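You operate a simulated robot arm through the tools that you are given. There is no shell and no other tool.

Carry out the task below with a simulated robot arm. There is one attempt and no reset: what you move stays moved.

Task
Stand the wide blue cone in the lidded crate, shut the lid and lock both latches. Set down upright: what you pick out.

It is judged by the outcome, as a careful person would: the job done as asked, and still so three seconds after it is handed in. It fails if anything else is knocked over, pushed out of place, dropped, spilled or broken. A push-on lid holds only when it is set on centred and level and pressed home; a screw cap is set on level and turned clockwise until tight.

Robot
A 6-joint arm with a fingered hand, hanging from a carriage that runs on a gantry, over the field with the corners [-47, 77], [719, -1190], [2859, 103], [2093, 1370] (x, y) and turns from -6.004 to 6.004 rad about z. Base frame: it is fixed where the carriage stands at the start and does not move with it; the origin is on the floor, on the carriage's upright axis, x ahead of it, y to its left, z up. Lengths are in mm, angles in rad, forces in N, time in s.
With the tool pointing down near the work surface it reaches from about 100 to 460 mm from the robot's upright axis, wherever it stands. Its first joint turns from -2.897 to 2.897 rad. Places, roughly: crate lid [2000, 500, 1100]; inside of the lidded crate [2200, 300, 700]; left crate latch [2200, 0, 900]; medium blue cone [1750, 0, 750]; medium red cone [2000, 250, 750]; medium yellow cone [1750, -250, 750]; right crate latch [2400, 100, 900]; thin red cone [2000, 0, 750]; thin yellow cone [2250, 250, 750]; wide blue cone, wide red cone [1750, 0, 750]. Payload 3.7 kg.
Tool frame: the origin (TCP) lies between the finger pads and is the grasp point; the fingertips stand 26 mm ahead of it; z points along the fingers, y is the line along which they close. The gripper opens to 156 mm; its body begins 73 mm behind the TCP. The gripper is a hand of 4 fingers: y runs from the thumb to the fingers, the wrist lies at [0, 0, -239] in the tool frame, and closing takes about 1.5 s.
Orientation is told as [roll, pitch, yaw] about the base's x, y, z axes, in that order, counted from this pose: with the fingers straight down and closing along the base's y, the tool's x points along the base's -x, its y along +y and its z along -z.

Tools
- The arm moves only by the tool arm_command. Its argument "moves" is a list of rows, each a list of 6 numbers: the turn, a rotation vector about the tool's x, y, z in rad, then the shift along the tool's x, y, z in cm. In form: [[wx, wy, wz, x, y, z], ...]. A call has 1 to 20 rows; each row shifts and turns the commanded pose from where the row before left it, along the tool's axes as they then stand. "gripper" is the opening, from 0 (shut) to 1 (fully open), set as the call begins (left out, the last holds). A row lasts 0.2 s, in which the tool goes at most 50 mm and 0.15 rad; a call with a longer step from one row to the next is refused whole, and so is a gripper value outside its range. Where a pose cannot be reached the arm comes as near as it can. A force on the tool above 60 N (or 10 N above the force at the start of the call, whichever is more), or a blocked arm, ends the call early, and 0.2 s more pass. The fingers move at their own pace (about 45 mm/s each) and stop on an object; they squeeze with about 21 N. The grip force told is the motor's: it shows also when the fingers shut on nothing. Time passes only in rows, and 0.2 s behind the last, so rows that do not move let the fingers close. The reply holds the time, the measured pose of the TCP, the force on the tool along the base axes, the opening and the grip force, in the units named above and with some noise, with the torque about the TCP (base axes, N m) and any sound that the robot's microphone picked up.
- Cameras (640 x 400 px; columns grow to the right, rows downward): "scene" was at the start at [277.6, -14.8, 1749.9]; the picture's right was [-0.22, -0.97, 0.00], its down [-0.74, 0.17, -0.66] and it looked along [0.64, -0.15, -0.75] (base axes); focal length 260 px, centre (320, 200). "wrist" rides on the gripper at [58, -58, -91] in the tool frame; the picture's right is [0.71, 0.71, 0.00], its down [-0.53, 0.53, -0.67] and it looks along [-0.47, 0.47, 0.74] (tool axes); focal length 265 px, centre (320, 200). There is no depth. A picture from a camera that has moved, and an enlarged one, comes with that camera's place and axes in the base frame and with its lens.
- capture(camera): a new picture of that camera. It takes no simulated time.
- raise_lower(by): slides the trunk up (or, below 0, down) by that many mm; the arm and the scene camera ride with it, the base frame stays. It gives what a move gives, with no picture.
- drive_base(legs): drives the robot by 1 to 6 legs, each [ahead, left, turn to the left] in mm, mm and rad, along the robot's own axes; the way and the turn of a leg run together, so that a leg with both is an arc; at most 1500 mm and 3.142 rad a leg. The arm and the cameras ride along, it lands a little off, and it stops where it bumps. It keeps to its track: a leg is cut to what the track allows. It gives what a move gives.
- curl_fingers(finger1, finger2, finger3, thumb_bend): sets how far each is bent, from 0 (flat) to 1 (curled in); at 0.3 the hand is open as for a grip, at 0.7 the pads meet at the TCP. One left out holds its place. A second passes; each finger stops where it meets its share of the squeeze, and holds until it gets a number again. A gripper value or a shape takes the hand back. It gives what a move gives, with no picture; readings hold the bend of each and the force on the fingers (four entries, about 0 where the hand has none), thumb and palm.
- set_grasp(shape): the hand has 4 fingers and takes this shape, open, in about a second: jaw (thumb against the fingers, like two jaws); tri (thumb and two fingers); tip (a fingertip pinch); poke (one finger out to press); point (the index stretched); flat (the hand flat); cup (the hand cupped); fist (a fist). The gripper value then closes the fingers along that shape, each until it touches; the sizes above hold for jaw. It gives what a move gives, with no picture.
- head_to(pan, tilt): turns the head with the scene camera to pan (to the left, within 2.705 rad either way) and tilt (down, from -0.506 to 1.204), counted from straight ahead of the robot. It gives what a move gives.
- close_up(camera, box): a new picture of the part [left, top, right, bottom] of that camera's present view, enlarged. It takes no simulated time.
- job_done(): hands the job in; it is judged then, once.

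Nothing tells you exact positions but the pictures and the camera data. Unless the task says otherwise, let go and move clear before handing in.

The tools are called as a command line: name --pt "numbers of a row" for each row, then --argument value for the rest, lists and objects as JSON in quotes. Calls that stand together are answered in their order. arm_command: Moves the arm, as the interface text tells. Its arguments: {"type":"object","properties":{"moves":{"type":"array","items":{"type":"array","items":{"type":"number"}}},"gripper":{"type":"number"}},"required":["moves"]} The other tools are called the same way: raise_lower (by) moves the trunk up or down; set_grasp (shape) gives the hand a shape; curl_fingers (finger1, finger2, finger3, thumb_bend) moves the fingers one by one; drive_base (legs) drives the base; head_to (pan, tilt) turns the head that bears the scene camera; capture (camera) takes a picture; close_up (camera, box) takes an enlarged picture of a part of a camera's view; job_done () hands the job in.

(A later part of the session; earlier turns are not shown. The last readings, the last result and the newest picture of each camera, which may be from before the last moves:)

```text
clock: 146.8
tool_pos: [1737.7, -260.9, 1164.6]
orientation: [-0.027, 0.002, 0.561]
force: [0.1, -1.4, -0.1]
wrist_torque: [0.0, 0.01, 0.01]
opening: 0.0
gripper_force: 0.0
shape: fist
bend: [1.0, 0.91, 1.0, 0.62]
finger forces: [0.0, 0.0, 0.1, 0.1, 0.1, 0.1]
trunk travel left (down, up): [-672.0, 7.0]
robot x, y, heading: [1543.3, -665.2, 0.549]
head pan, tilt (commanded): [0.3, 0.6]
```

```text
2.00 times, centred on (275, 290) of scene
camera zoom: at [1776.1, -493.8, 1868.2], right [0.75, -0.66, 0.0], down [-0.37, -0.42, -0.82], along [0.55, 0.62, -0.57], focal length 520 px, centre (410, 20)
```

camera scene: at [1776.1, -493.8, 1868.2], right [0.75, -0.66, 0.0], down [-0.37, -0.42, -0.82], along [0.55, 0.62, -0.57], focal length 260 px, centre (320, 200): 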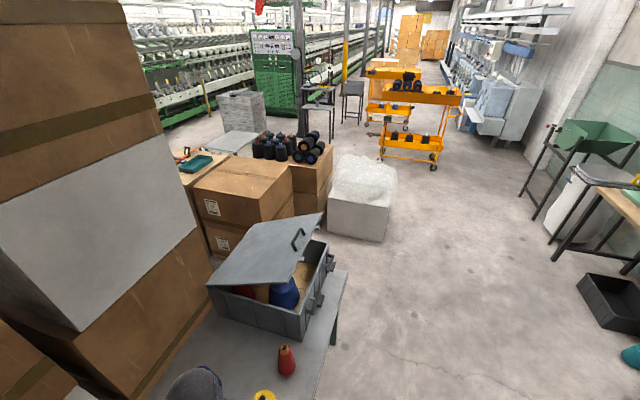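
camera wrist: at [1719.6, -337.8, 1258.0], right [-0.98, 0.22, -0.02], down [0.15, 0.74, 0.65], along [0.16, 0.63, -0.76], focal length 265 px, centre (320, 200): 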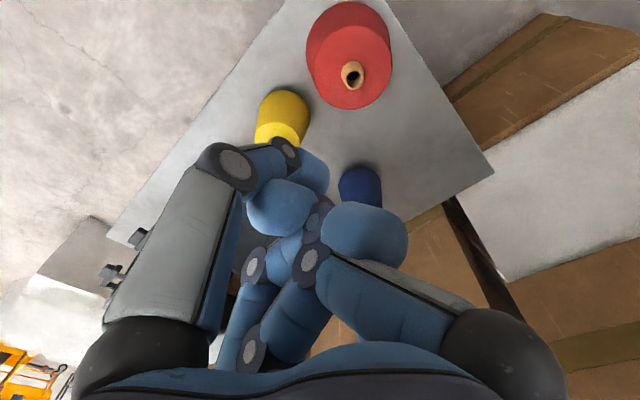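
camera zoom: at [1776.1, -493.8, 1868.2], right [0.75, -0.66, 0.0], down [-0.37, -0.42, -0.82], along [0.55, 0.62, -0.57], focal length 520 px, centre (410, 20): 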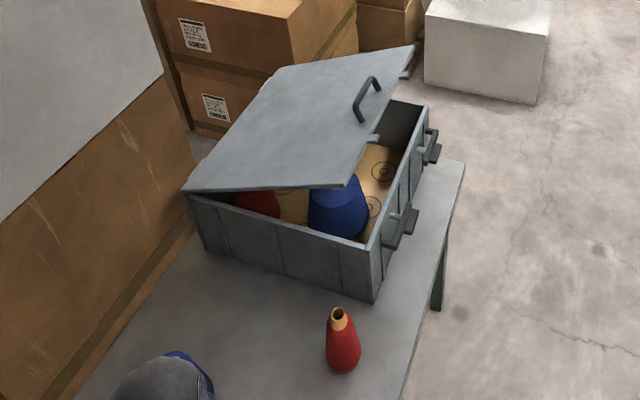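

The lid is about 65° over with its front edge near z 1100. I'm moving the fist above the left front part of the lid (clear of handle and tabs) to press it down.

drive_base --legs '[[480, 0, 0], [47, 115, 0]]'

head_to --pan 1.3 --tilt 0.95

capture --camera "scene"

capture --camera "wrist"

```text
clock: 150.5
tool_pos: [2124.9, 114.2, 1165.0]
orientation: [-0.026, 0.002, 0.573]
force: [1.0, -0.4, -0.2]
wrist_torque: [-0.01, 0.02, 0.03]
opening: 0.0
gripper_force: 0.1
shape: fist
bend: [1.0, 0.92, 1.0, 0.62]
finger forces: [0.0, 0.0, 0.0, 0.1, 0.0, 0.0]
trunk travel left (down, up): [-672.0, 7.0]
robot x, y, heading: [1936.7, -293.7, 0.559]
head pan, tilt (commanded): [0.3, 0.6]
```

```text
clock: 151.8
tool_pos: [2125.3, 114.5, 1164.3]
orientation: [-0.028, 0.002, 0.572]
force: [-1.0, 0.7, 0.4]
wrist_torque: [-0.02, -0.02, 0.0]
opening: 0.0
gripper_force: 0.1
shape: fist
bend: [1.0, 0.92, 1.0, 0.62]
finger forces: [0.1, 0.0, 0.0, 0.0, 0.1, 0.0]
trunk travel left (down, up): [-672.0, 7.0]
robot x, y, heading: [1932.3, -292.2, 0.552]
head pan, tilt (commanded): [1.3, 0.949]
```

```text
taken
camera scene: at [2087.5, -114.7, 1839.9], right [0.96, 0.28, 0.0], down [0.23, -0.78, -0.58], along [-0.16, 0.56, -0.81], focal length 260 px, centre (320, 200)
```

scene: 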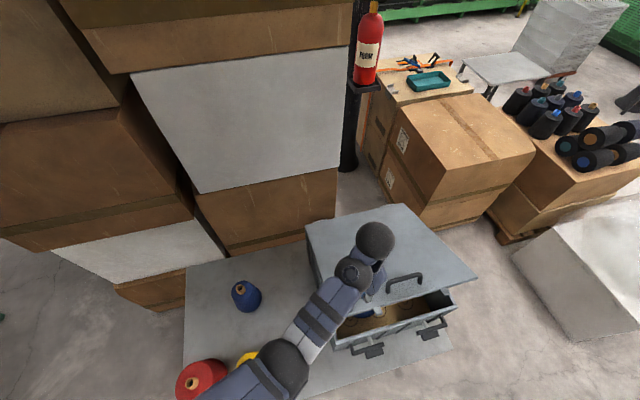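

```text
taken
camera wrist: at [2108.1, 37.6, 1257.9], right [-0.98, 0.21, -0.02], down [0.15, 0.74, 0.65], along [0.15, 0.64, -0.76], focal length 265 px, centre (320, 200)
```

wrist: 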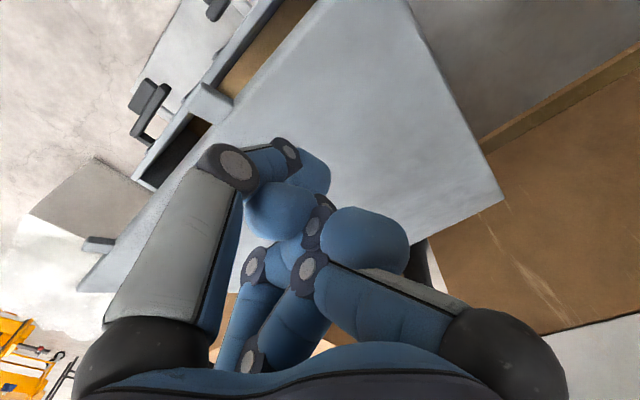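

arm_command --pt "0 0 0 0 0 1.5" --pt "0 0 0 0 0 1.5" --pt "0 0 0 0 0 1.5" --pt "0 0 0 0 0 1.5" --pt "0 0 0 0 0 1.5" --pt "0 0 0 0 0 0"

arm_command --pt "0 0 0 0 0 1.5" --pt "0 0 0 0 0 1.5" --pt "0 0 0 0 0 1.5" --pt "0 0 0 0 0 1.5" --pt "0 0 0 0 0 0"

capture --camera "scene"

```text
clock: 153.2
tool_pos: [2127.7, 112.9, 1089.1]
orientation: [-0.027, 0.001, 0.572]
force: [0.0, 0.9, -0.1]
wrist_torque: [0.01, 0.01, -0.01]
opening: 0.0
gripper_force: 0.1
shape: fist
bend: [1.0, 0.93, 1.0, 0.62]
finger forces: [0.0, 0.0, 0.0, 0.1, 0.0, 0.1]
trunk travel left (down, up): [-672.0, 7.0]
robot x, y, heading: [1939.2, -292.0, 0.551]
head pan, tilt (commanded): [1.3, 0.949]
```

```text
clock: 154.3
tool_pos: [2128.9, 112.6, 1030.0]
orientation: [-0.028, 0.002, 0.573]
force: [0.3, -0.5, -0.1]
wrist_torque: [0.04, 0.03, 0.02]
opening: 0.1
gripper_force: 0.0
shape: fist
bend: [1.0, 0.93, 1.0, 0.62]
finger forces: [0.1, 0.1, 0.1, 0.1, 0.1, 0.0]
out of reach, approached as far as the arm can: row 3
trunk travel left (down, up): [-672.0, 7.0]
robot x, y, heading: [1933.0, -292.6, 0.557]
head pan, tilt (commanded): [1.3, 0.949]
```

```text
taken
camera scene: at [2087.5, -114.7, 1839.9], right [0.96, 0.28, 0.0], down [0.23, -0.78, -0.58], along [-0.16, 0.56, -0.81], focal length 260 px, centre (320, 200)
```

scene: 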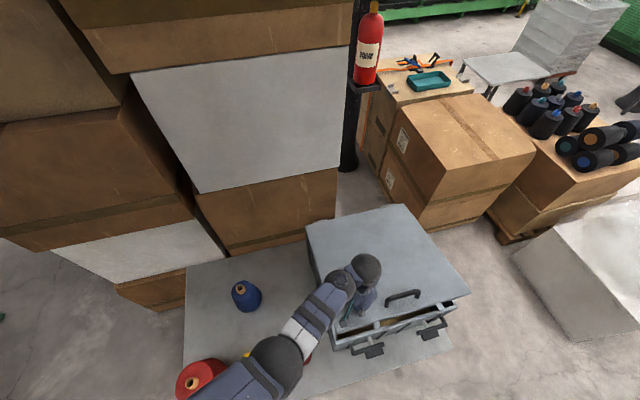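

raise_lower --by -50

close_up --camera "scene" --box '[280, 190, 500, 370]'

```text
clock: 155.3
tool_pos: [2127.2, 111.3, 978.9]
orientation: [-0.025, 0.002, 0.573]
force: [-1.0, -0.5, 0.1]
wrist_torque: [-0.03, 0.01, 0.0]
opening: 0.0
gripper_force: 0.0
shape: fist
bend: [1.0, 0.93, 1.0, 0.62]
finger forces: [0.0, 0.0, 0.1, 0.0, 0.0, 0.1]
trunk travel left (down, up): [-622.0, 57.0]
robot x, y, heading: [1934.1, -295.8, 0.56]
head pan, tilt (commanded): [1.3, 0.949]
```

```text
2.22 times, centred on (390, 280) of scene
camera zoom: at [2087.5, -114.7, 1789.8], right [0.96, 0.28, 0.0], down [0.23, -0.78, -0.58], along [-0.16, 0.56, -0.81], focal length 578 px, centre (164, 22)
```

zoom: 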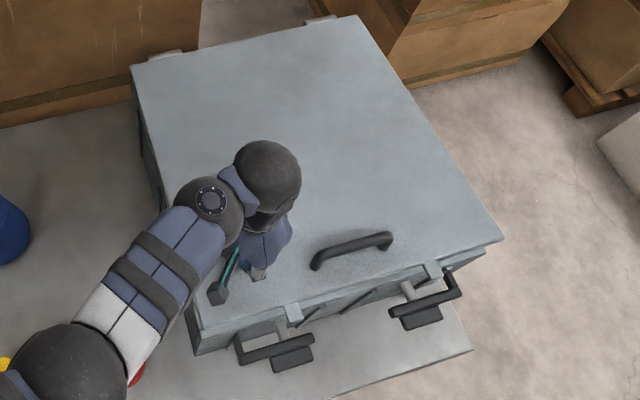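

raise_lower --by -20

close_up --camera "scene" --box '[280, 190, 500, 370]'

```text
clock: 155.9
tool_pos: [2127.7, 112.5, 958.7]
orientation: [-0.026, 0.002, 0.571]
force: [-0.6, 0.0, -0.3]
wrist_torque: [0.02, -0.02, 0.0]
opening: 0.1
gripper_force: 0.1
shape: fist
bend: [1.0, 0.93, 1.0, 0.62]
finger forces: [0.1, 0.1, 0.0, 0.0, 0.0, 0.0]
trunk travel left (down, up): [-602.0, 77.0]
robot x, y, heading: [1940.1, -293.9, 0.557]
head pan, tilt (commanded): [1.3, 0.949]
```

```text
2.22 times, centred on (390, 280) of scene
camera zoom: at [2087.5, -114.7, 1769.8], right [0.96, 0.28, 0.0], down [0.23, -0.78, -0.58], along [-0.16, 0.56, -0.81], focal length 578 px, centre (164, 22)
```

zoom: 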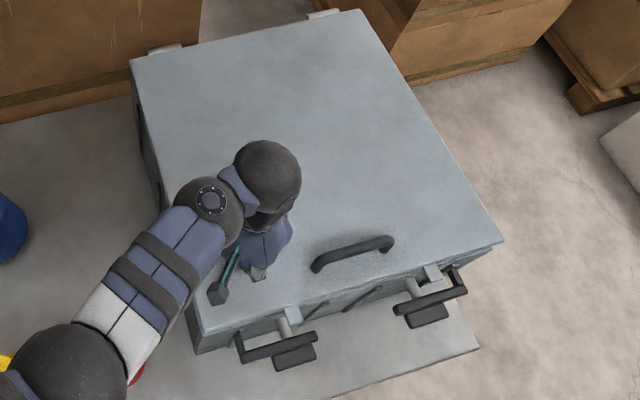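

raise_lower --by -12

raise_lower --by -8

close_up --camera "scene" --box '[280, 190, 500, 370]'

```text
clock: 156.5
tool_pos: [2128.1, 112.6, 946.9]
orientation: [-0.026, 0.002, 0.572]
force: [0.0, 0.0, -0.5]
wrist_torque: [0.0, 0.01, 0.01]
opening: 0.1
gripper_force: 0.0
shape: fist
bend: [1.0, 0.93, 1.0, 0.62]
finger forces: [0.0, 0.1, 0.0, 0.0, 0.1, 0.0]
trunk travel left (down, up): [-590.0, 89.0]
robot x, y, heading: [1935.3, -293.2, 0.556]
head pan, tilt (commanded): [1.3, 0.949]
```

```text
clock: 157.1
tool_pos: [2128.6, 112.4, 939.6]
orientation: [-0.026, 0.002, 0.572]
force: [-1.0, 0.8, 0.5]
wrist_torque: [0.0, 0.0, -0.01]
opening: 0.1
gripper_force: 0.1
shape: fist
bend: [1.0, 0.93, 1.0, 0.62]
finger forces: [0.1, 0.1, 0.0, 0.0, 0.0, 0.0]
trunk travel left (down, up): [-582.0, 97.0]
robot x, y, heading: [1932.9, -296.2, 0.555]
head pan, tilt (commanded): [1.3, 0.949]
```

```text
2.22 times, centred on (390, 280) of scene
camera zoom: at [2087.5, -114.7, 1749.8], right [0.96, 0.28, 0.0], down [0.23, -0.78, -0.58], along [-0.16, 0.56, -0.81], focal length 578 px, centre (164, 22)
```

zoom: 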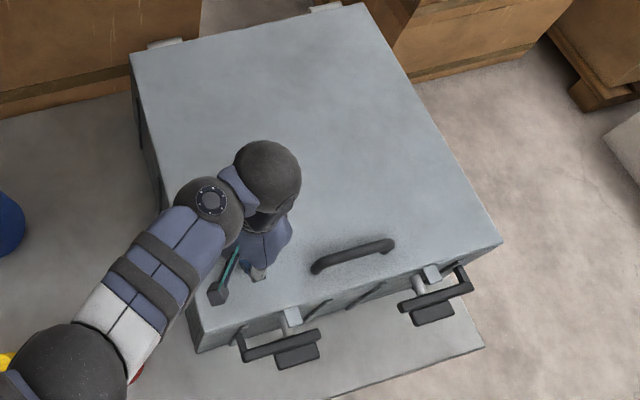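

raise_lower --by -6

raise_lower --by -6

close_up --camera "scene" --box '[320, 270, 480, 390]'

```text
clock: 157.7
tool_pos: [2128.4, 112.7, 933.6]
orientation: [-0.026, 0.0, 0.57]
force: [0.8, -4.1, 10.0]
wrist_torque: [-0.07, -0.02, 0.0]
opening: 0.0
gripper_force: 0.1
shape: fist
bend: [1.0, 0.94, 1.0, 0.66]
finger forces: [0.0, 0.0, 0.0, 0.1, 10.2, 0.1]
trunk travel left (down, up): [-576.0, 103.0]
robot x, y, heading: [1935.0, -289.9, 0.553]
head pan, tilt (commanded): [1.3, 0.949]
```

```text
clock: 158.2
tool_pos: [2129.5, 114.1, 928.8]
orientation: [-0.027, -0.002, 0.572]
force: [2.0, -9.2, 30.9]
wrist_torque: [-0.42, -0.27, -0.05]
opening: 0.4
gripper_force: 0.1
shape: fist
bend: [1.0, 0.94, 1.0, 0.72]
finger forces: [0.1, 0.0, 0.1, 0.1, 30.9, 0.0]
trunk travel left (down, up): [-570.0, 109.0]
robot x, y, heading: [1938.3, -292.4, 0.547]
head pan, tilt (commanded): [1.3, 0.949]
```

```text
3.33 times, centred on (400, 330) of scene
camera zoom: at [2088.0, -114.8, 1738.4], right [0.96, 0.28, 0.0], down [0.23, -0.78, -0.58], along [-0.16, 0.56, -0.81], focal length 867 px, centre (53, -233)
```

zoom: 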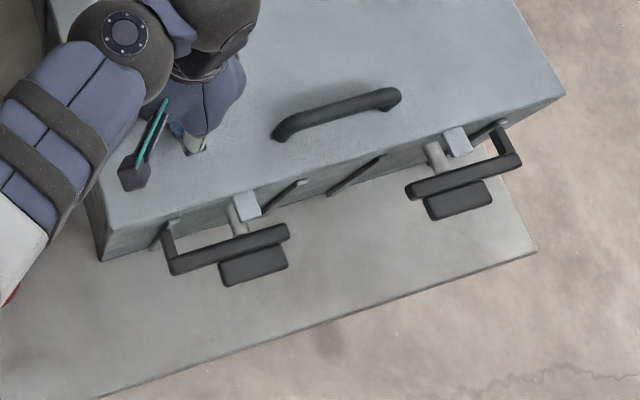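

Contact rose sharply to about 31 N at the rim level, so the lid is down and home. I'm backing off to check that it stays, then I'll study the latches up close.

raise_lower --by 100

drive_base --legs '[[0, -140, 0], [150, 0, 0]]'

head_to --pan 1.4 --tilt 1.0

capture --camera "scene"

```text
clock: 159.5
tool_pos: [2127.2, 111.5, 1027.9]
orientation: [-0.028, 0.002, 0.572]
force: [-0.2, -0.7, 0.3]
wrist_torque: [-0.01, -0.01, -0.04]
opening: 0.0
gripper_force: 0.2
shape: fist
bend: [1.0, 0.95, 1.0, 0.62]
finger forces: [0.0, 0.0, 0.1, 0.0, 0.0, 0.1]
trunk travel left (down, up): [-670.0, 9.0]
robot x, y, heading: [1931.0, -295.6, 0.554]
head pan, tilt (commanded): [1.3, 0.949]
```

```text
clock: 161.8
tool_pos: [2326.2, 75.2, 1028.1]
orientation: [-0.027, 0.002, 0.572]
force: [0.8, 0.5, -0.8]
wrist_torque: [-0.02, -0.02, 0.01]
opening: 0.0
gripper_force: 0.0
shape: fist
bend: [1.0, 0.97, 1.0, 0.62]
finger forces: [0.0, 0.1, 0.0, 0.0, 0.1, 0.0]
trunk travel left (down, up): [-670.0, 9.0]
robot x, y, heading: [2135.7, -330.6, 0.554]
head pan, tilt (commanded): [1.3, 0.949]
```

```text
clock: 162.5
tool_pos: [2326.4, 76.0, 1027.7]
orientation: [-0.027, 0.003, 0.572]
force: [-0.2, 0.7, -0.3]
wrist_torque: [0.01, 0.02, 0.02]
opening: 0.0
gripper_force: 0.1
shape: fist
bend: [1.0, 0.97, 1.0, 0.62]
finger forces: [0.0, 0.1, 0.0, 0.0, 0.0, 0.0]
trunk travel left (down, up): [-670.0, 9.0]
robot x, y, heading: [2133.7, -330.5, 0.557]
head pan, tilt (commanded): [1.4, 1.0]
```

```text
taken
camera scene: at [2280.3, -156.1, 1834.3], right [0.93, 0.37, 0.0], down [0.31, -0.78, -0.54], along [-0.2, 0.5, -0.84], focal length 260 px, centre (320, 200)
```

scene: 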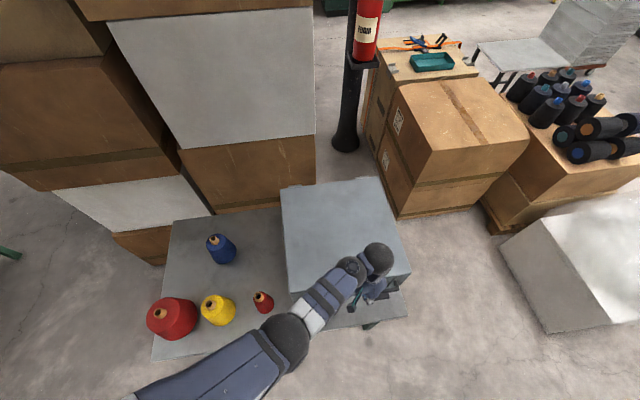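

arm_command --pt "0 0 0 0 -3.5 0" --pt "0 0 0 0 -3.5 0" --pt "0 0 0 0 -3.5 0" --pt "0 0 0 0 -3.5 0" --pt "0 0 0 0 -3.5 0" --pt "0 0 0 0 -3.5 0" --pt "0 0 0 0 -3.5 0" --pt "0 0 0 0 -3.5 0" --pt "0 0 0 0 -3.5 0" --pt "0 0 0 0 -3.5 0"

raise_lower --by -400

head_to --pan 1.45 --tilt 0.95

capture --camera "scene"

```text
clock: 164.7
tool_pos: [2515.6, -217.9, 1036.6]
orientation: [-0.025, 0.002, 0.572]
force: [-0.3, 0.9, 0.0]
wrist_torque: [-0.01, -0.04, 0.01]
opening: 0.0
gripper_force: 0.1
shape: fist
bend: [1.0, 0.99, 1.0, 0.62]
finger forces: [0.0, 0.1, 0.1, 0.0, 0.0, 0.0]
trunk travel left (down, up): [-670.0, 9.0]
robot x, y, heading: [2131.6, -334.1, 0.553]
head pan, tilt (commanded): [1.4, 1.0]
```

```text
clock: 168.5
tool_pos: [2515.3, -218.4, 636.8]
orientation: [-0.028, 0.001, 0.573]
force: [-1.0, 0.8, 0.1]
wrist_torque: [0.01, 0.0, -0.01]
opening: 0.0
gripper_force: 0.0
shape: fist
bend: [1.0, 1.0, 1.0, 0.62]
finger forces: [0.1, 0.0, 0.0, 0.0, 0.2, 0.1]
trunk travel left (down, up): [-270.0, 409.0]
robot x, y, heading: [2136.7, -326.0, 0.558]
head pan, tilt (commanded): [1.4, 1.0]
```

```text
clock: 169.2
tool_pos: [2515.7, -219.0, 636.3]
orientation: [-0.027, 0.0, 0.572]
force: [-0.4, -0.9, 0.1]
wrist_torque: [0.02, 0.02, 0.02]
opening: 0.2
gripper_force: 0.1
shape: fist
bend: [1.0, 1.0, 1.0, 0.62]
finger forces: [0.1, 0.0, 0.1, 0.1, 0.0, 0.1]
trunk travel left (down, up): [-270.0, 409.0]
robot x, y, heading: [2133.7, -332.1, 0.561]
head pan, tilt (commanded): [1.45, 0.949]
```

```text
taken
camera scene: at [2275.8, -154.8, 1437.9], right [0.91, 0.42, 0.0], down [0.34, -0.74, -0.58], along [-0.24, 0.53, -0.81], focal length 260 px, centre (320, 200)
```

scene: 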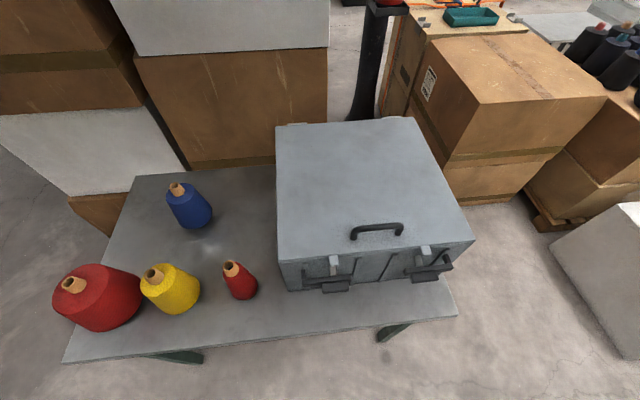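

close_up --camera "scene" --box '[270, 225, 390, 300]'

close_up --camera "scene" --box '[370, 215, 490, 290]'

```text
5.33 times, centred on (330, 262) of scene
camera zoom: at [2275.8, -154.8, 1437.9], right [0.91, 0.42, 0.0], down [0.34, -0.74, -0.58], along [-0.24, 0.53, -0.81], focal length 1387 px, centre (267, -133)
```

zoom: 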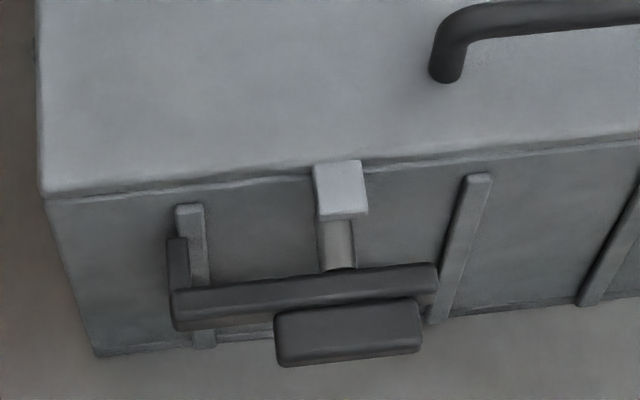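

```text
5.33 times, centred on (430, 252) of scene
camera zoom: at [2275.8, -154.8, 1437.9], right [0.91, 0.42, 0.0], down [0.34, -0.74, -0.58], along [-0.24, 0.53, -0.81], focal length 1387 px, centre (-267, -80)
```

zoom: 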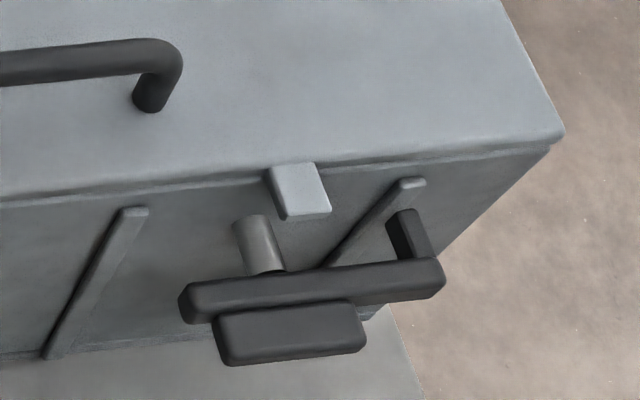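

The lid is flush. Each latch is a lever on a pin (left pin about v=1920, right about v=2122, z≈862) whose hook must swing up over the tab. I can do that with a downward-pointing single finger: push the short end down, then sideways. I'm checking the poke shape.

set_grasp --shape "poke"

capture --camera "wrist"

head_to --pan -0.3 --tilt 0.9

capture --camera "scene"

```text
clock: 170.1
tool_pos: [2516.1, -219.8, 635.7]
orientation: [-0.027, 0.002, 0.572]
force: [0.0, 0.5, -0.1]
wrist_torque: [0.02, -0.02, -0.05]
opening: 0.0
gripper_force: 0.1
shape: poke
bend: [1.0, 1.0, 1.0, 0.91]
finger forces: [0.1, 0.0, 0.0, 0.1, 0.1, 0.0]
trunk travel left (down, up): [-270.0, 409.0]
robot x, y, heading: [2135.2, -332.7, 0.556]
head pan, tilt (commanded): [1.45, 0.949]
```

```text
taken
camera wrist: at [2498.1, -296.2, 730.0], right [-0.98, 0.21, -0.02], down [0.15, 0.74, 0.65], along [0.15, 0.64, -0.76], focal length 265 px, centre (320, 200)
```

wrist: 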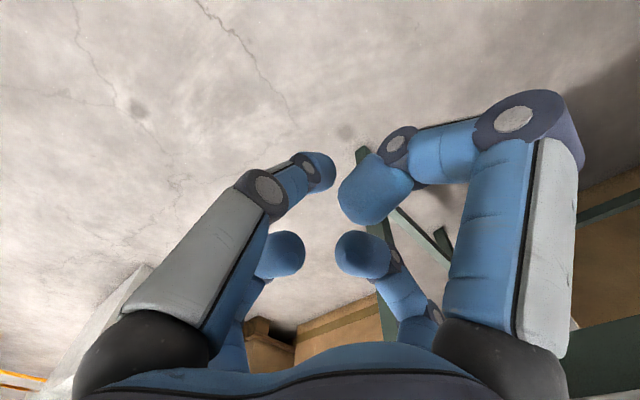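

```text
clock: 171.8
tool_pos: [2516.4, -218.6, 637.0]
orientation: [-0.027, 0.001, 0.573]
force: [-0.4, 0.4, 0.0]
wrist_torque: [-0.01, 0.02, 0.0]
opening: 0.0
gripper_force: 0.1
shape: poke
bend: [1.0, 1.0, 1.0, 0.91]
finger forces: [0.0, 0.1, 0.0, 0.0, 0.1, 0.0]
trunk travel left (down, up): [-270.0, 409.0]
robot x, y, heading: [2132.5, -328.8, 0.555]
head pan, tilt (commanded): [-0.3, 0.901]
```

```text
taken
camera scene: at [2379.4, -201.7, 1441.5], right [0.25, -0.97, 0.0], down [-0.76, -0.2, -0.62], along [0.6, 0.16, -0.78], focal length 260 px, centre (320, 200)
```

scene: 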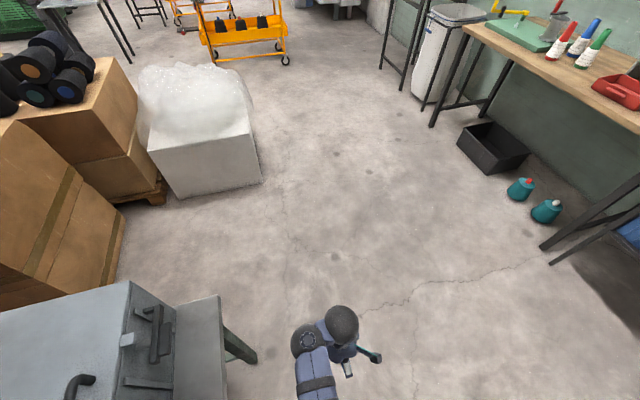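

curl_fingers --finger1 0.9 --finger2 0.3 --finger3 0.8 --thumb_bend 0.8

capture --camera "wrist"

```text
clock: 172.8
tool_pos: [2514.9, -219.6, 636.5]
orientation: [-0.028, 0.003, 0.573]
force: [-0.6, -1.0, -0.1]
wrist_torque: [0.05, -0.02, 0.01]
opening: 1.0
gripper_force: 0.1
shape: fingers
bend: [0.89, 0.3, 0.88, 0.72]
finger forces: [0.1, 0.0, 0.0, 0.0, 0.1, 0.0]
trunk travel left (down, up): [-270.0, 409.0]
robot x, y, heading: [2139.4, -328.3, 0.557]
head pan, tilt (commanded): [-0.3, 0.901]
```

```text
taken
camera wrist: at [2498.0, -296.2, 730.0], right [-0.98, 0.21, -0.02], down [0.15, 0.74, 0.65], along [0.15, 0.64, -0.76], focal length 265 px, centre (320, 200)
```

wrist: 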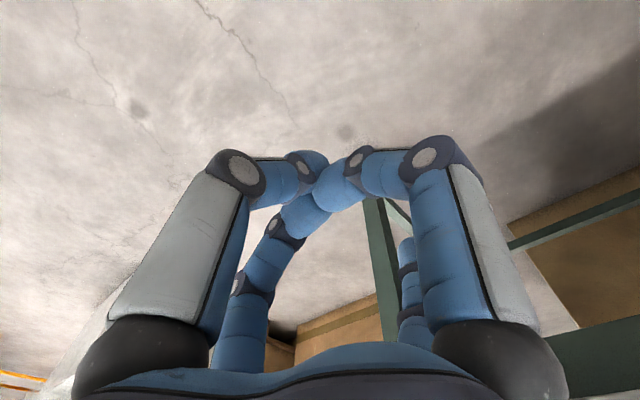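

raise_lower --by 330

arm_command --pt "0 0 0 0.8 2.7 0" --pt "0 0 0 0.8 2.7 0" --pt "0 0 0 0.8 2.7 0" --pt "0 0 0 0.8 2.7 0" --pt "0 0 0 0.8 2.7 0" --pt "0 0 0 0.8 2.7 0" --pt "0 0 0 0.8 2.7 0" --pt "0 0 0 0.8 2.7 0" --pt "0 0 0 0.8 2.7 0" --pt "0 0 0 0 0 0"

head_to --pan 1.3 --tilt 1.0

capture --camera "scene"

capture --camera "wrist"

```text
clock: 176.1
tool_pos: [2515.5, -218.0, 966.9]
orientation: [-0.027, 0.002, 0.572]
force: [-0.3, -1.0, -0.5]
wrist_torque: [-0.02, 0.01, 0.0]
opening: 16.8
gripper_force: 0.0
shape: fingers
bend: [0.9, 0.3, 0.79, 0.74]
finger forces: [0.0, 0.1, 0.0, 0.0, 0.1, 0.0]
trunk travel left (down, up): [-600.0, 79.0]
robot x, y, heading: [2130.6, -329.5, 0.552]
head pan, tilt (commanded): [-0.3, 0.901]
```

```text
clock: 178.3
tool_pos: [2343.7, -64.6, 940.4]
orientation: [-0.027, 0.002, 0.572]
force: [0.6, 0.0, -0.8]
wrist_torque: [0.01, -0.03, 0.02]
opening: 16.8
gripper_force: 0.1
shape: fingers
bend: [0.9, 0.3, 0.79, 0.74]
finger forces: [0.0, 0.0, 0.1, 0.0, 0.1, 0.0]
out of reach, approached as far as the arm can: row 1, 2, 3, 4, 5, 7
trunk travel left (down, up): [-600.0, 79.0]
robot x, y, heading: [2134.5, -328.9, 0.555]
head pan, tilt (commanded): [-0.3, 0.901]
```

```text
clock: 179.9
tool_pos: [2345.4, -66.0, 939.6]
orientation: [-0.026, 0.002, 0.573]
force: [-0.4, -0.4, -0.2]
wrist_torque: [0.0, 0.03, 0.0]
opening: 16.6
gripper_force: 0.1
shape: fingers
bend: [0.9, 0.3, 0.79, 0.74]
finger forces: [0.0, 0.0, 0.0, 0.0, 0.0, 0.0]
trunk travel left (down, up): [-600.0, 79.0]
robot x, y, heading: [2134.6, -328.1, 0.556]
head pan, tilt (commanded): [1.3, 1.0]
```

```text
taken
camera scene: at [2286.9, -153.9, 1764.3], right [0.96, 0.28, 0.0], down [0.23, -0.81, -0.54], along [-0.15, 0.52, -0.84], focal length 260 px, centre (320, 200)
```

scene: 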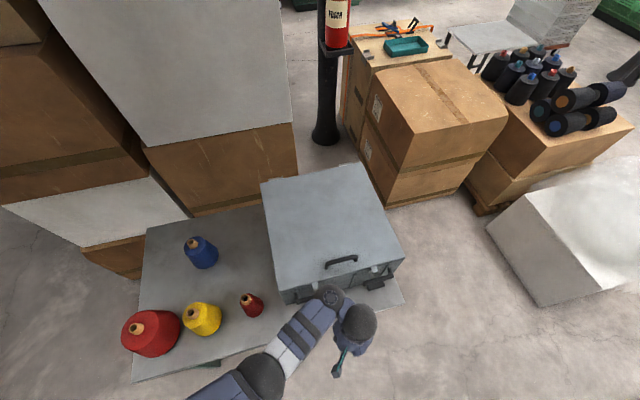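

```text
taken
camera wrist: at [2327.6, -142.8, 1033.7], right [-0.98, 0.21, -0.02], down [0.15, 0.74, 0.65], along [0.15, 0.64, -0.76], focal length 265 px, centre (320, 200)
```

wrist: 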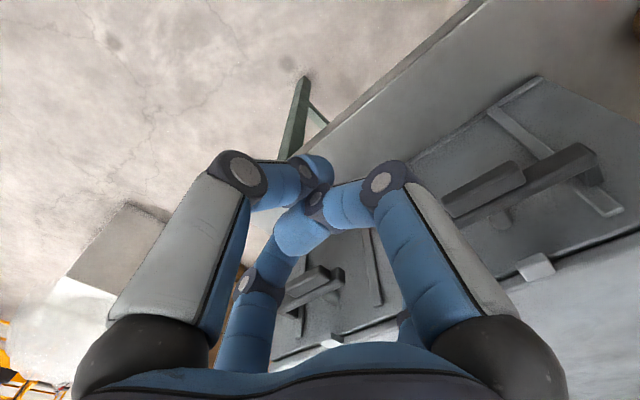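

arm_command --pt "0 0 0 0.5 1.8 -0.5" --pt "0 0 0 0.5 1.8 -0.5" --pt "0 0 0 0.5 1.9 -0.5" --pt "0 0 0 0 0 0"

capture --camera "wrist"

close_up --camera "scene" --box '[250, 240, 430, 380]'

```text
clock: 180.9
tool_pos: [2304.6, -24.6, 946.0]
orientation: [-0.027, 0.0, 0.572]
force: [-0.2, -0.1, 0.1]
wrist_torque: [-0.02, 0.01, 0.0]
opening: 16.5
gripper_force: 0.0
shape: fingers
bend: [0.9, 0.3, 0.79, 0.74]
finger forces: [0.1, 0.1, 0.1, 0.1, 0.0, 0.0]
out of reach, approached as far as the arm can: row 2, 3
trunk travel left (down, up): [-600.0, 79.0]
robot x, y, heading: [2136.5, -327.5, 0.555]
head pan, tilt (commanded): [1.3, 1.0]
```

```text
taken
camera wrist: at [2287.1, -101.5, 1039.6], right [-0.98, 0.21, -0.02], down [0.15, 0.74, 0.65], along [0.15, 0.64, -0.76], focal length 265 px, centre (320, 200)
```

wrist: 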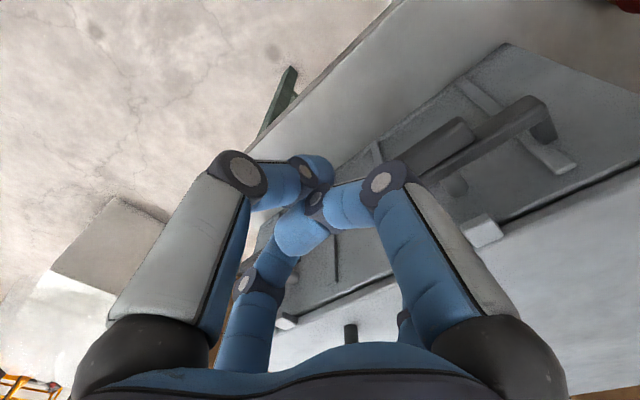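

```text
2.86 times, centred on (340, 310) of scene
camera zoom: at [2286.8, -153.9, 1764.3], right [0.96, 0.28, 0.0], down [0.24, -0.81, -0.54], along [-0.15, 0.52, -0.84], focal length 743 px, centre (263, -114)
```

zoom: 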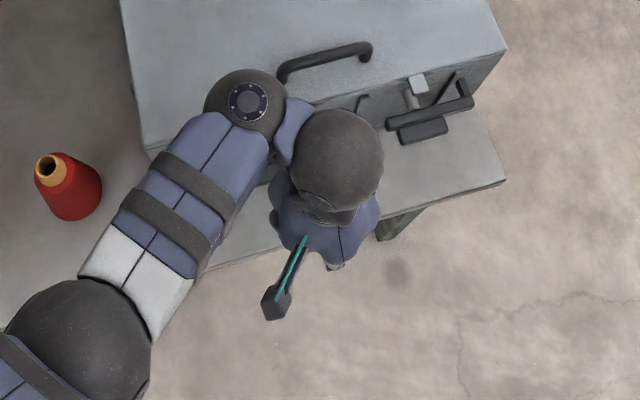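

The finger tip should be above the short end of the left lever. I'm descending slowly; contact should come near TCP z 897.

arm_command --pt "0 0 0 0 0 1" --pt "0 0 0 0 0 1" --pt "0 0 0 0 0 1" --pt "0 0 0 0 0 0.6" --pt "0 0 0 0 0 0"

arm_command --pt "0 0 0 0 0 0.4" --pt "0 0 0 0 0 0.4" --pt "0 0 0 0 0 0.4" --pt "0 0 0 0 0 0"

```text
clock: 182.2
tool_pos: [2306.5, -24.8, 909.6]
orientation: [-0.027, 0.002, 0.574]
force: [0.3, -0.1, -0.1]
wrist_torque: [-0.01, -0.01, 0.01]
opening: 16.7
gripper_force: 0.1
shape: fingers
bend: [0.9, 0.3, 0.79, 0.74]
finger forces: [0.1, 0.1, 0.0, 0.0, 0.0, 0.0]
trunk travel left (down, up): [-600.0, 79.0]
robot x, y, heading: [2132.5, -325.9, 0.551]
head pan, tilt (commanded): [1.3, 1.0]
```

```text
clock: 183.2
tool_pos: [2305.7, -24.7, 898.6]
orientation: [-0.028, 0.002, 0.574]
force: [-0.2, -0.4, 0.7]
wrist_torque: [0.1, 0.03, -0.03]
opening: 16.9
gripper_force: 0.8
shape: fingers
bend: [0.9, 0.3, 0.79, 0.74]
finger forces: [0.0, 0.8, 0.0, 0.0, 0.0, 0.0]
trunk travel left (down, up): [-600.0, 79.0]
robot x, y, heading: [2136.2, -327.2, 0.553]
head pan, tilt (commanded): [1.3, 1.0]
```

Contact is exactly where predicted. I'm pushing the short end down.

arm_command --pt "0 0 0 0 0 0.5" --pt "0 0 0 0 0 0.5" --pt "0 0 0 0 0 0.5" --pt "0 0 0 0 0 0.5" --pt "0 0 0 0 0 0"

capture --camera "wrist"

```text
clock: 184.3
tool_pos: [2306.8, -25.6, 878.6]
orientation: [-0.027, 0.003, 0.573]
force: [-0.2, 0.7, 0.3]
wrist_torque: [0.0, 0.05, -0.01]
opening: 16.8
gripper_force: 0.5
shape: fingers
bend: [0.9, 0.3, 0.79, 0.74]
finger forces: [0.0, 0.3, 0.0, 0.0, 0.0, 0.1]
trunk travel left (down, up): [-600.0, 79.0]
robot x, y, heading: [2134.7, -331.9, 0.553]
head pan, tilt (commanded): [1.3, 1.0]
```

```text
taken
camera wrist: at [2288.5, -102.6, 971.3], right [-0.98, 0.21, -0.02], down [0.15, 0.74, 0.65], along [0.15, 0.64, -0.76], focal length 265 px, centre (320, 200)
```

wrist: 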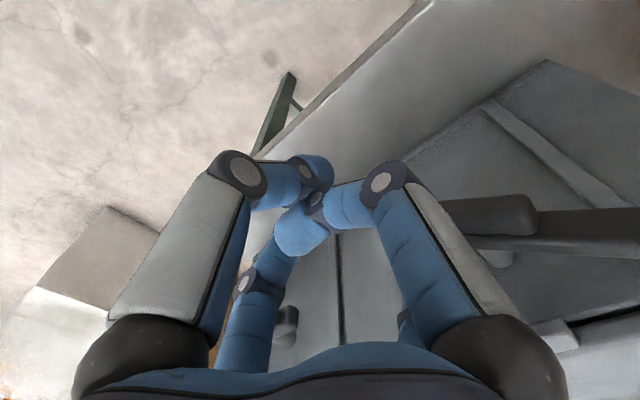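

arm_command --pt "0 0 0 0 0 0.5" --pt "0 0 0 0 0 0.5" --pt "0 0 0 0 0 0.5" --pt "0 0 0 0 0 0.5" --pt "0 0 0 0 0 0"

capture --camera "wrist"

```text
clock: 185.6
tool_pos: [2308.0, -25.4, 858.7]
orientation: [-0.029, 0.001, 0.572]
force: [0.0, -0.6, 0.2]
wrist_torque: [0.04, -0.01, -0.03]
opening: 16.5
gripper_force: 0.1
shape: fingers
bend: [0.9, 0.3, 0.79, 0.74]
finger forces: [0.0, 0.5, 0.0, 0.0, 0.1, 0.1]
trunk travel left (down, up): [-600.0, 79.0]
robot x, y, heading: [2133.9, -330.4, 0.555]
head pan, tilt (commanded): [1.3, 1.0]
```

```text
taken
camera wrist: at [2289.1, -102.8, 951.2], right [-0.98, 0.21, -0.02], down [0.15, 0.74, 0.65], along [0.15, 0.64, -0.76], focal length 265 px, centre (320, 200)
```

wrist: 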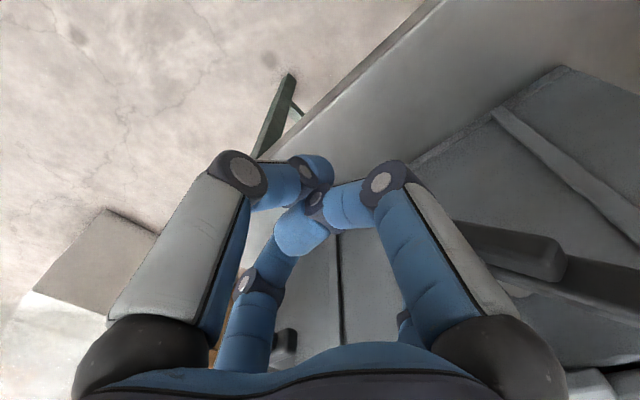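

arm_command --pt "0 0 0 0.3 0 0.4" --pt "0 0 0 0.3 0 0.4" --pt "0 0 0 0.4 0 0.4" --pt "0 0 0 0.4 0 0.2" --pt "0 0 0 0 0 0"

capture --camera "wrist"

```text
clock: 186.8
tool_pos: [2294.0, -35.3, 843.5]
orientation: [-0.026, 0.003, 0.574]
force: [-0.1, 0.3, -0.4]
wrist_torque: [0.02, -0.01, -0.06]
opening: 16.4
gripper_force: 0.4
shape: fingers
bend: [0.9, 0.29, 0.79, 0.74]
finger forces: [0.0, 0.6, 0.0, 0.0, 0.0, 0.0]
trunk travel left (down, up): [-600.0, 79.0]
robot x, y, heading: [2132.3, -331.4, 0.555]
head pan, tilt (commanded): [1.3, 1.0]
```

```text
taken
camera wrist: at [2276.8, -110.9, 937.3], right [-0.98, 0.21, -0.02], down [0.15, 0.74, 0.65], along [0.15, 0.64, -0.76], focal length 265 px, centre (320, 200)
```

wrist: 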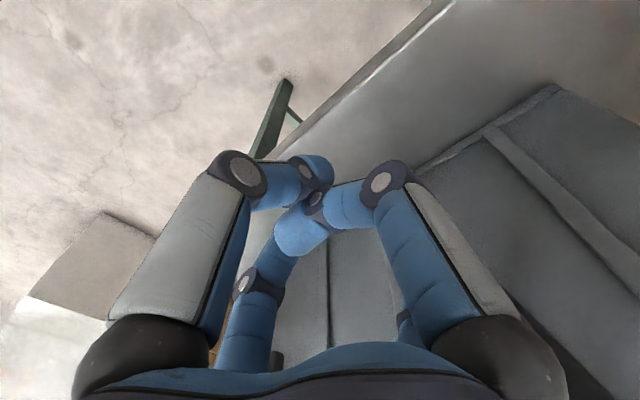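

arm_command --pt "0 0 0 0.3 0 0" --pt "0 0 0 0.3 0 0" --pt "0 0 0 0 0 0"

arm_command --pt "0 0 0 0.3 0 0" --pt "0 0 0 0.3 0 0" --pt "0 0 0 0 0 0"

```text
clock: 187.6
tool_pos: [2289.9, -37.0, 843.8]
orientation: [-0.029, 0.003, 0.571]
force: [0.6, 0.5, -0.1]
wrist_torque: [-0.04, -0.04, -0.11]
opening: 16.7
gripper_force: 0.1
shape: fingers
bend: [0.9, 0.3, 0.79, 0.74]
finger forces: [0.0, 0.9, 0.0, 0.0, 0.0, 0.0]
trunk travel left (down, up): [-600.0, 79.0]
robot x, y, heading: [2136.1, -328.8, 0.556]
head pan, tilt (commanded): [1.3, 1.0]
```

```text
clock: 188.3
tool_pos: [2284.8, -39.8, 845.2]
orientation: [-0.028, 0.002, 0.572]
force: [2.0, -0.1, 0.0]
wrist_torque: [-0.06, -0.05, -0.21]
opening: 16.8
gripper_force: 0.5
shape: fingers
bend: [0.9, 0.3, 0.79, 0.74]
finger forces: [0.0, 2.5, 0.0, 0.1, 0.0, 0.0]
trunk travel left (down, up): [-600.0, 79.0]
robot x, y, heading: [2134.2, -329.4, 0.553]
head pan, tilt (commanded): [1.3, 1.0]
```

arm_command --pt "0 0 0 -1 0 0" --pt "0 0 0 -1.5 0 0" --pt "0 0 0 0 -1 0" --pt "0 0 0 0 0 -2" --pt "0 0 0 0 0 -2.5" --pt "0 0 0 0 0 -2.5" --pt "0 0 0 0 0 -2.5"

capture --camera "wrist"

arm_command --pt "0 0 0 0 -3 0" --pt "0 0 0 -2 -3 0" --pt "0 0 0 -3 -2 0" --pt "0 0 0 -3 -2 0" --pt "0 0 0 0 0 0"

capture --camera "scene"

```text
clock: 189.9
tool_pos: [2309.5, -33.1, 939.4]
orientation: [-0.029, 0.003, 0.58]
force: [-0.8, -2.1, -1.0]
wrist_torque: [0.17, -0.03, 0.01]
opening: 16.6
gripper_force: 0.2
shape: fingers
bend: [0.9, 0.3, 0.79, 0.75]
finger forces: [0.1, 0.0, 0.0, 0.1, 0.0, 0.1]
trunk travel left (down, up): [-600.0, 79.0]
robot x, y, heading: [2136.5, -327.9, 0.559]
head pan, tilt (commanded): [1.3, 1.0]
```

```text
taken
camera wrist: at [2292.9, -110.6, 1032.9], right [-0.98, 0.2, -0.02], down [0.14, 0.74, 0.65], along [0.14, 0.64, -0.76], focal length 265 px, centre (320, 200)
```

wrist: 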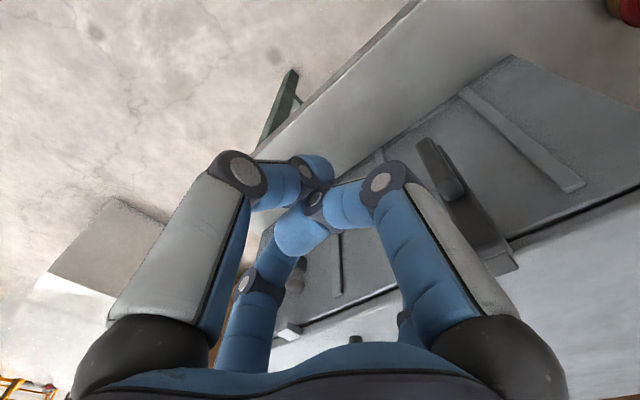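

```text
clock: 191.2
tool_pos: [2429.6, -74.7, 940.7]
orientation: [-0.028, 0.002, 0.571]
force: [-0.2, 1.4, 0.1]
wrist_torque: [-0.01, 0.02, -0.03]
opening: 16.9
gripper_force: 0.1
shape: fingers
bend: [0.9, 0.3, 0.79, 0.75]
finger forces: [0.0, 0.0, 0.0, 0.0, 0.1, 0.1]
trunk travel left (down, up): [-600.0, 79.0]
robot x, y, heading: [2129.2, -326.5, 0.555]
head pan, tilt (commanded): [1.3, 1.0]
```

```text
taken
camera scene: at [2286.8, -153.9, 1764.3], right [0.96, 0.28, 0.0], down [0.24, -0.81, -0.54], along [-0.15, 0.52, -0.84], focal length 260 px, centre (320, 200)
```

scene: 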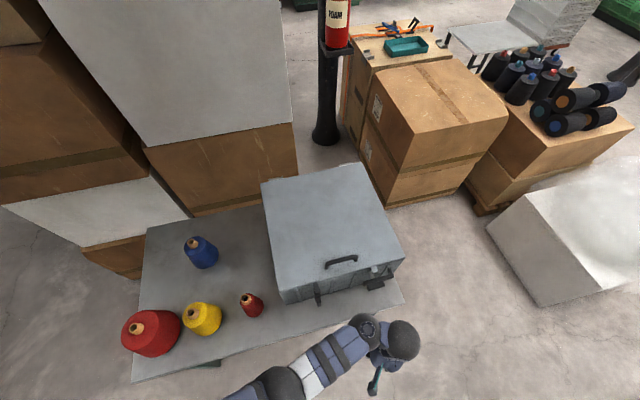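

close_up --camera "scene" --box '[270, 240, 390, 315]'

```text
5.33 times, centred on (330, 278) of scene
camera zoom: at [2286.8, -153.9, 1764.3], right [0.96, 0.28, 0.0], down [0.24, -0.81, -0.54], along [-0.15, 0.52, -0.84], focal length 1387 px, centre (267, -213)
```

zoom: 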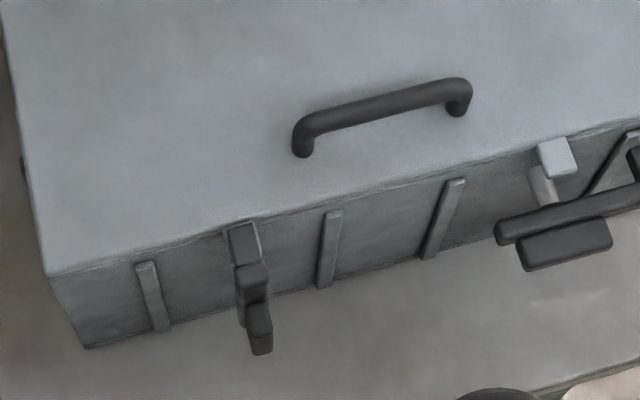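

The left latch is upright with its hook over the tab. Next is the right latch, mirrored: press its short end (toward the left) down, then push right.

drive_base --legs '[[130, 0, 0]]'

arm_command --pt "0 0 0 1.6 1.5 -0.2" --pt "0 0 0 1.6 1.5 -0.2" --pt "0 0 0 1.6 1.5 -0.2" --pt "0 0 0 1.6 1.5 -0.2" --pt "0 0 0 1.6 1.5 -0.2" --pt "0 0 0 0 0 0"

```text
clock: 192.4
tool_pos: [2539.7, -6.0, 941.1]
orientation: [-0.029, 0.002, 0.573]
force: [0.3, -0.1, 0.4]
wrist_torque: [-0.04, 0.0, 0.02]
opening: 16.6
gripper_force: 0.1
shape: fingers
bend: [0.9, 0.3, 0.79, 0.75]
finger forces: [0.0, 0.0, 0.0, 0.0, 0.1, 0.0]
trunk travel left (down, up): [-600.0, 79.0]
robot x, y, heading: [2243.7, -261.1, 0.56]
head pan, tilt (commanded): [1.3, 1.0]
```

```text
clock: 193.8
tool_pos: [2433.0, 16.6, 940.4]
orientation: [-0.026, 0.002, 0.571]
force: [0.1, 0.4, -0.3]
wrist_torque: [-0.03, 0.0, 0.0]
opening: 16.6
gripper_force: 0.0
shape: fingers
bend: [0.9, 0.3, 0.79, 0.75]
finger forces: [0.1, 0.0, 0.0, 0.0, 0.1, 0.0]
out of reach, approached as far as the arm can: row 4, 5
trunk travel left (down, up): [-600.0, 79.0]
robot x, y, heading: [2243.2, -261.2, 0.555]
head pan, tilt (commanded): [1.3, 1.0]
```

arm_command --pt "0 0 0 0.1 1.5 0" --pt "0 0 0 0.1 1.6 0" --pt "0 0 0 0 0 0"

capture --camera "wrist"

close_up --camera "scene" --box '[200, 240, 400, 380]'

```text
clock: 194.6
tool_pos: [2416.3, 42.4, 940.1]
orientation: [-0.028, 0.001, 0.572]
force: [-0.1, 0.7, 0.0]
wrist_torque: [0.03, -0.01, 0.03]
opening: 16.6
gripper_force: 0.0
shape: fingers
bend: [0.9, 0.3, 0.79, 0.75]
finger forces: [0.1, 0.0, 0.1, 0.0, 0.1, 0.1]
trunk travel left (down, up): [-600.0, 79.0]
robot x, y, heading: [2244.2, -257.0, 0.553]
head pan, tilt (commanded): [1.3, 1.0]
```

```text
taken
camera wrist: at [2398.3, -35.2, 1033.5], right [-0.98, 0.21, -0.02], down [0.15, 0.74, 0.65], along [0.15, 0.64, -0.76], focal length 265 px, centre (320, 200)
```

wrist: 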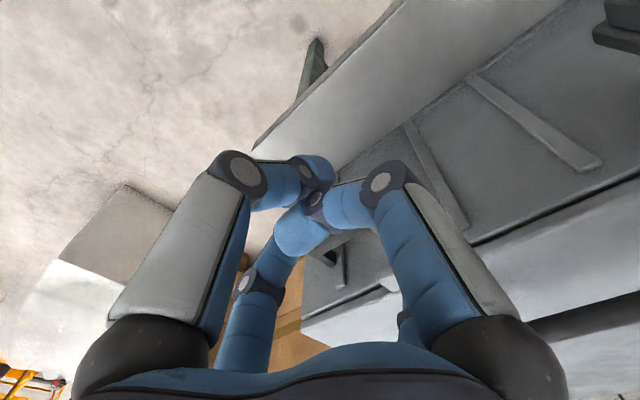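

```text
2.86 times, centred on (300, 310) of scene
camera zoom: at [2397.3, -85.5, 1764.3], right [0.96, 0.28, 0.0], down [0.24, -0.81, -0.54], along [-0.15, 0.52, -0.84], focal length 743 px, centre (377, -114)
```

zoom: 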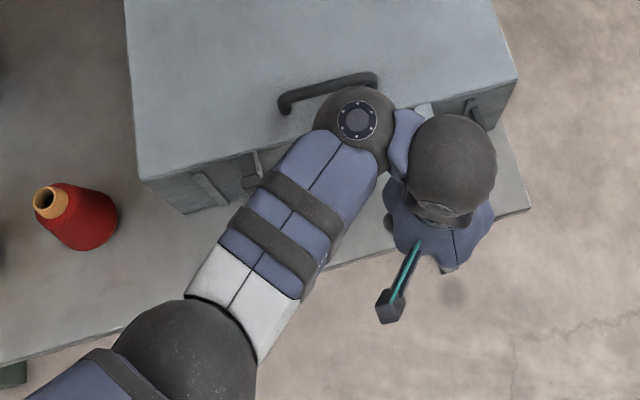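

arm_command --pt "0 0 0 0 0 1" --pt "0 0 0 0 0 1" --pt "0 0 0 0 0 1" --pt "0 0 0 0 0 0.5" --pt "0 0 0 0 0 0.5" --pt "0 0 0 0 0 0.3" --pt "0 0 0 0 0 0"

arm_command --pt "0 0 0 0 0 0.5" --pt "0 0 0 0 0 0.5" --pt "0 0 0 0 0 0.5" --pt "0 0 0 0 0 0"

```text
clock: 196.2
tool_pos: [2416.4, 39.5, 896.5]
orientation: [-0.028, 0.0, 0.573]
force: [-0.5, -0.6, 1.1]
wrist_torque: [0.07, 0.04, 0.03]
opening: 16.6
gripper_force: 0.4
shape: fingers
bend: [0.9, 0.3, 0.79, 0.75]
finger forces: [0.0, 1.1, 0.0, 0.0, 0.0, 0.0]
trunk travel left (down, up): [-600.0, 79.0]
robot x, y, heading: [2243.2, -263.9, 0.555]
head pan, tilt (commanded): [1.3, 1.0]
```

```text
clock: 197.2
tool_pos: [2416.9, 40.1, 882.4]
orientation: [-0.029, 0.001, 0.572]
force: [-0.5, 0.4, 1.3]
wrist_torque: [0.05, 0.04, 0.04]
opening: 16.5
gripper_force: 0.5
shape: fingers
bend: [0.9, 0.3, 0.79, 0.75]
finger forces: [0.0, 0.8, 0.0, 0.0, 0.0, 0.0]
trunk travel left (down, up): [-600.0, 79.0]
robot x, y, heading: [2244.7, -255.8, 0.552]
head pan, tilt (commanded): [1.3, 1.0]
```

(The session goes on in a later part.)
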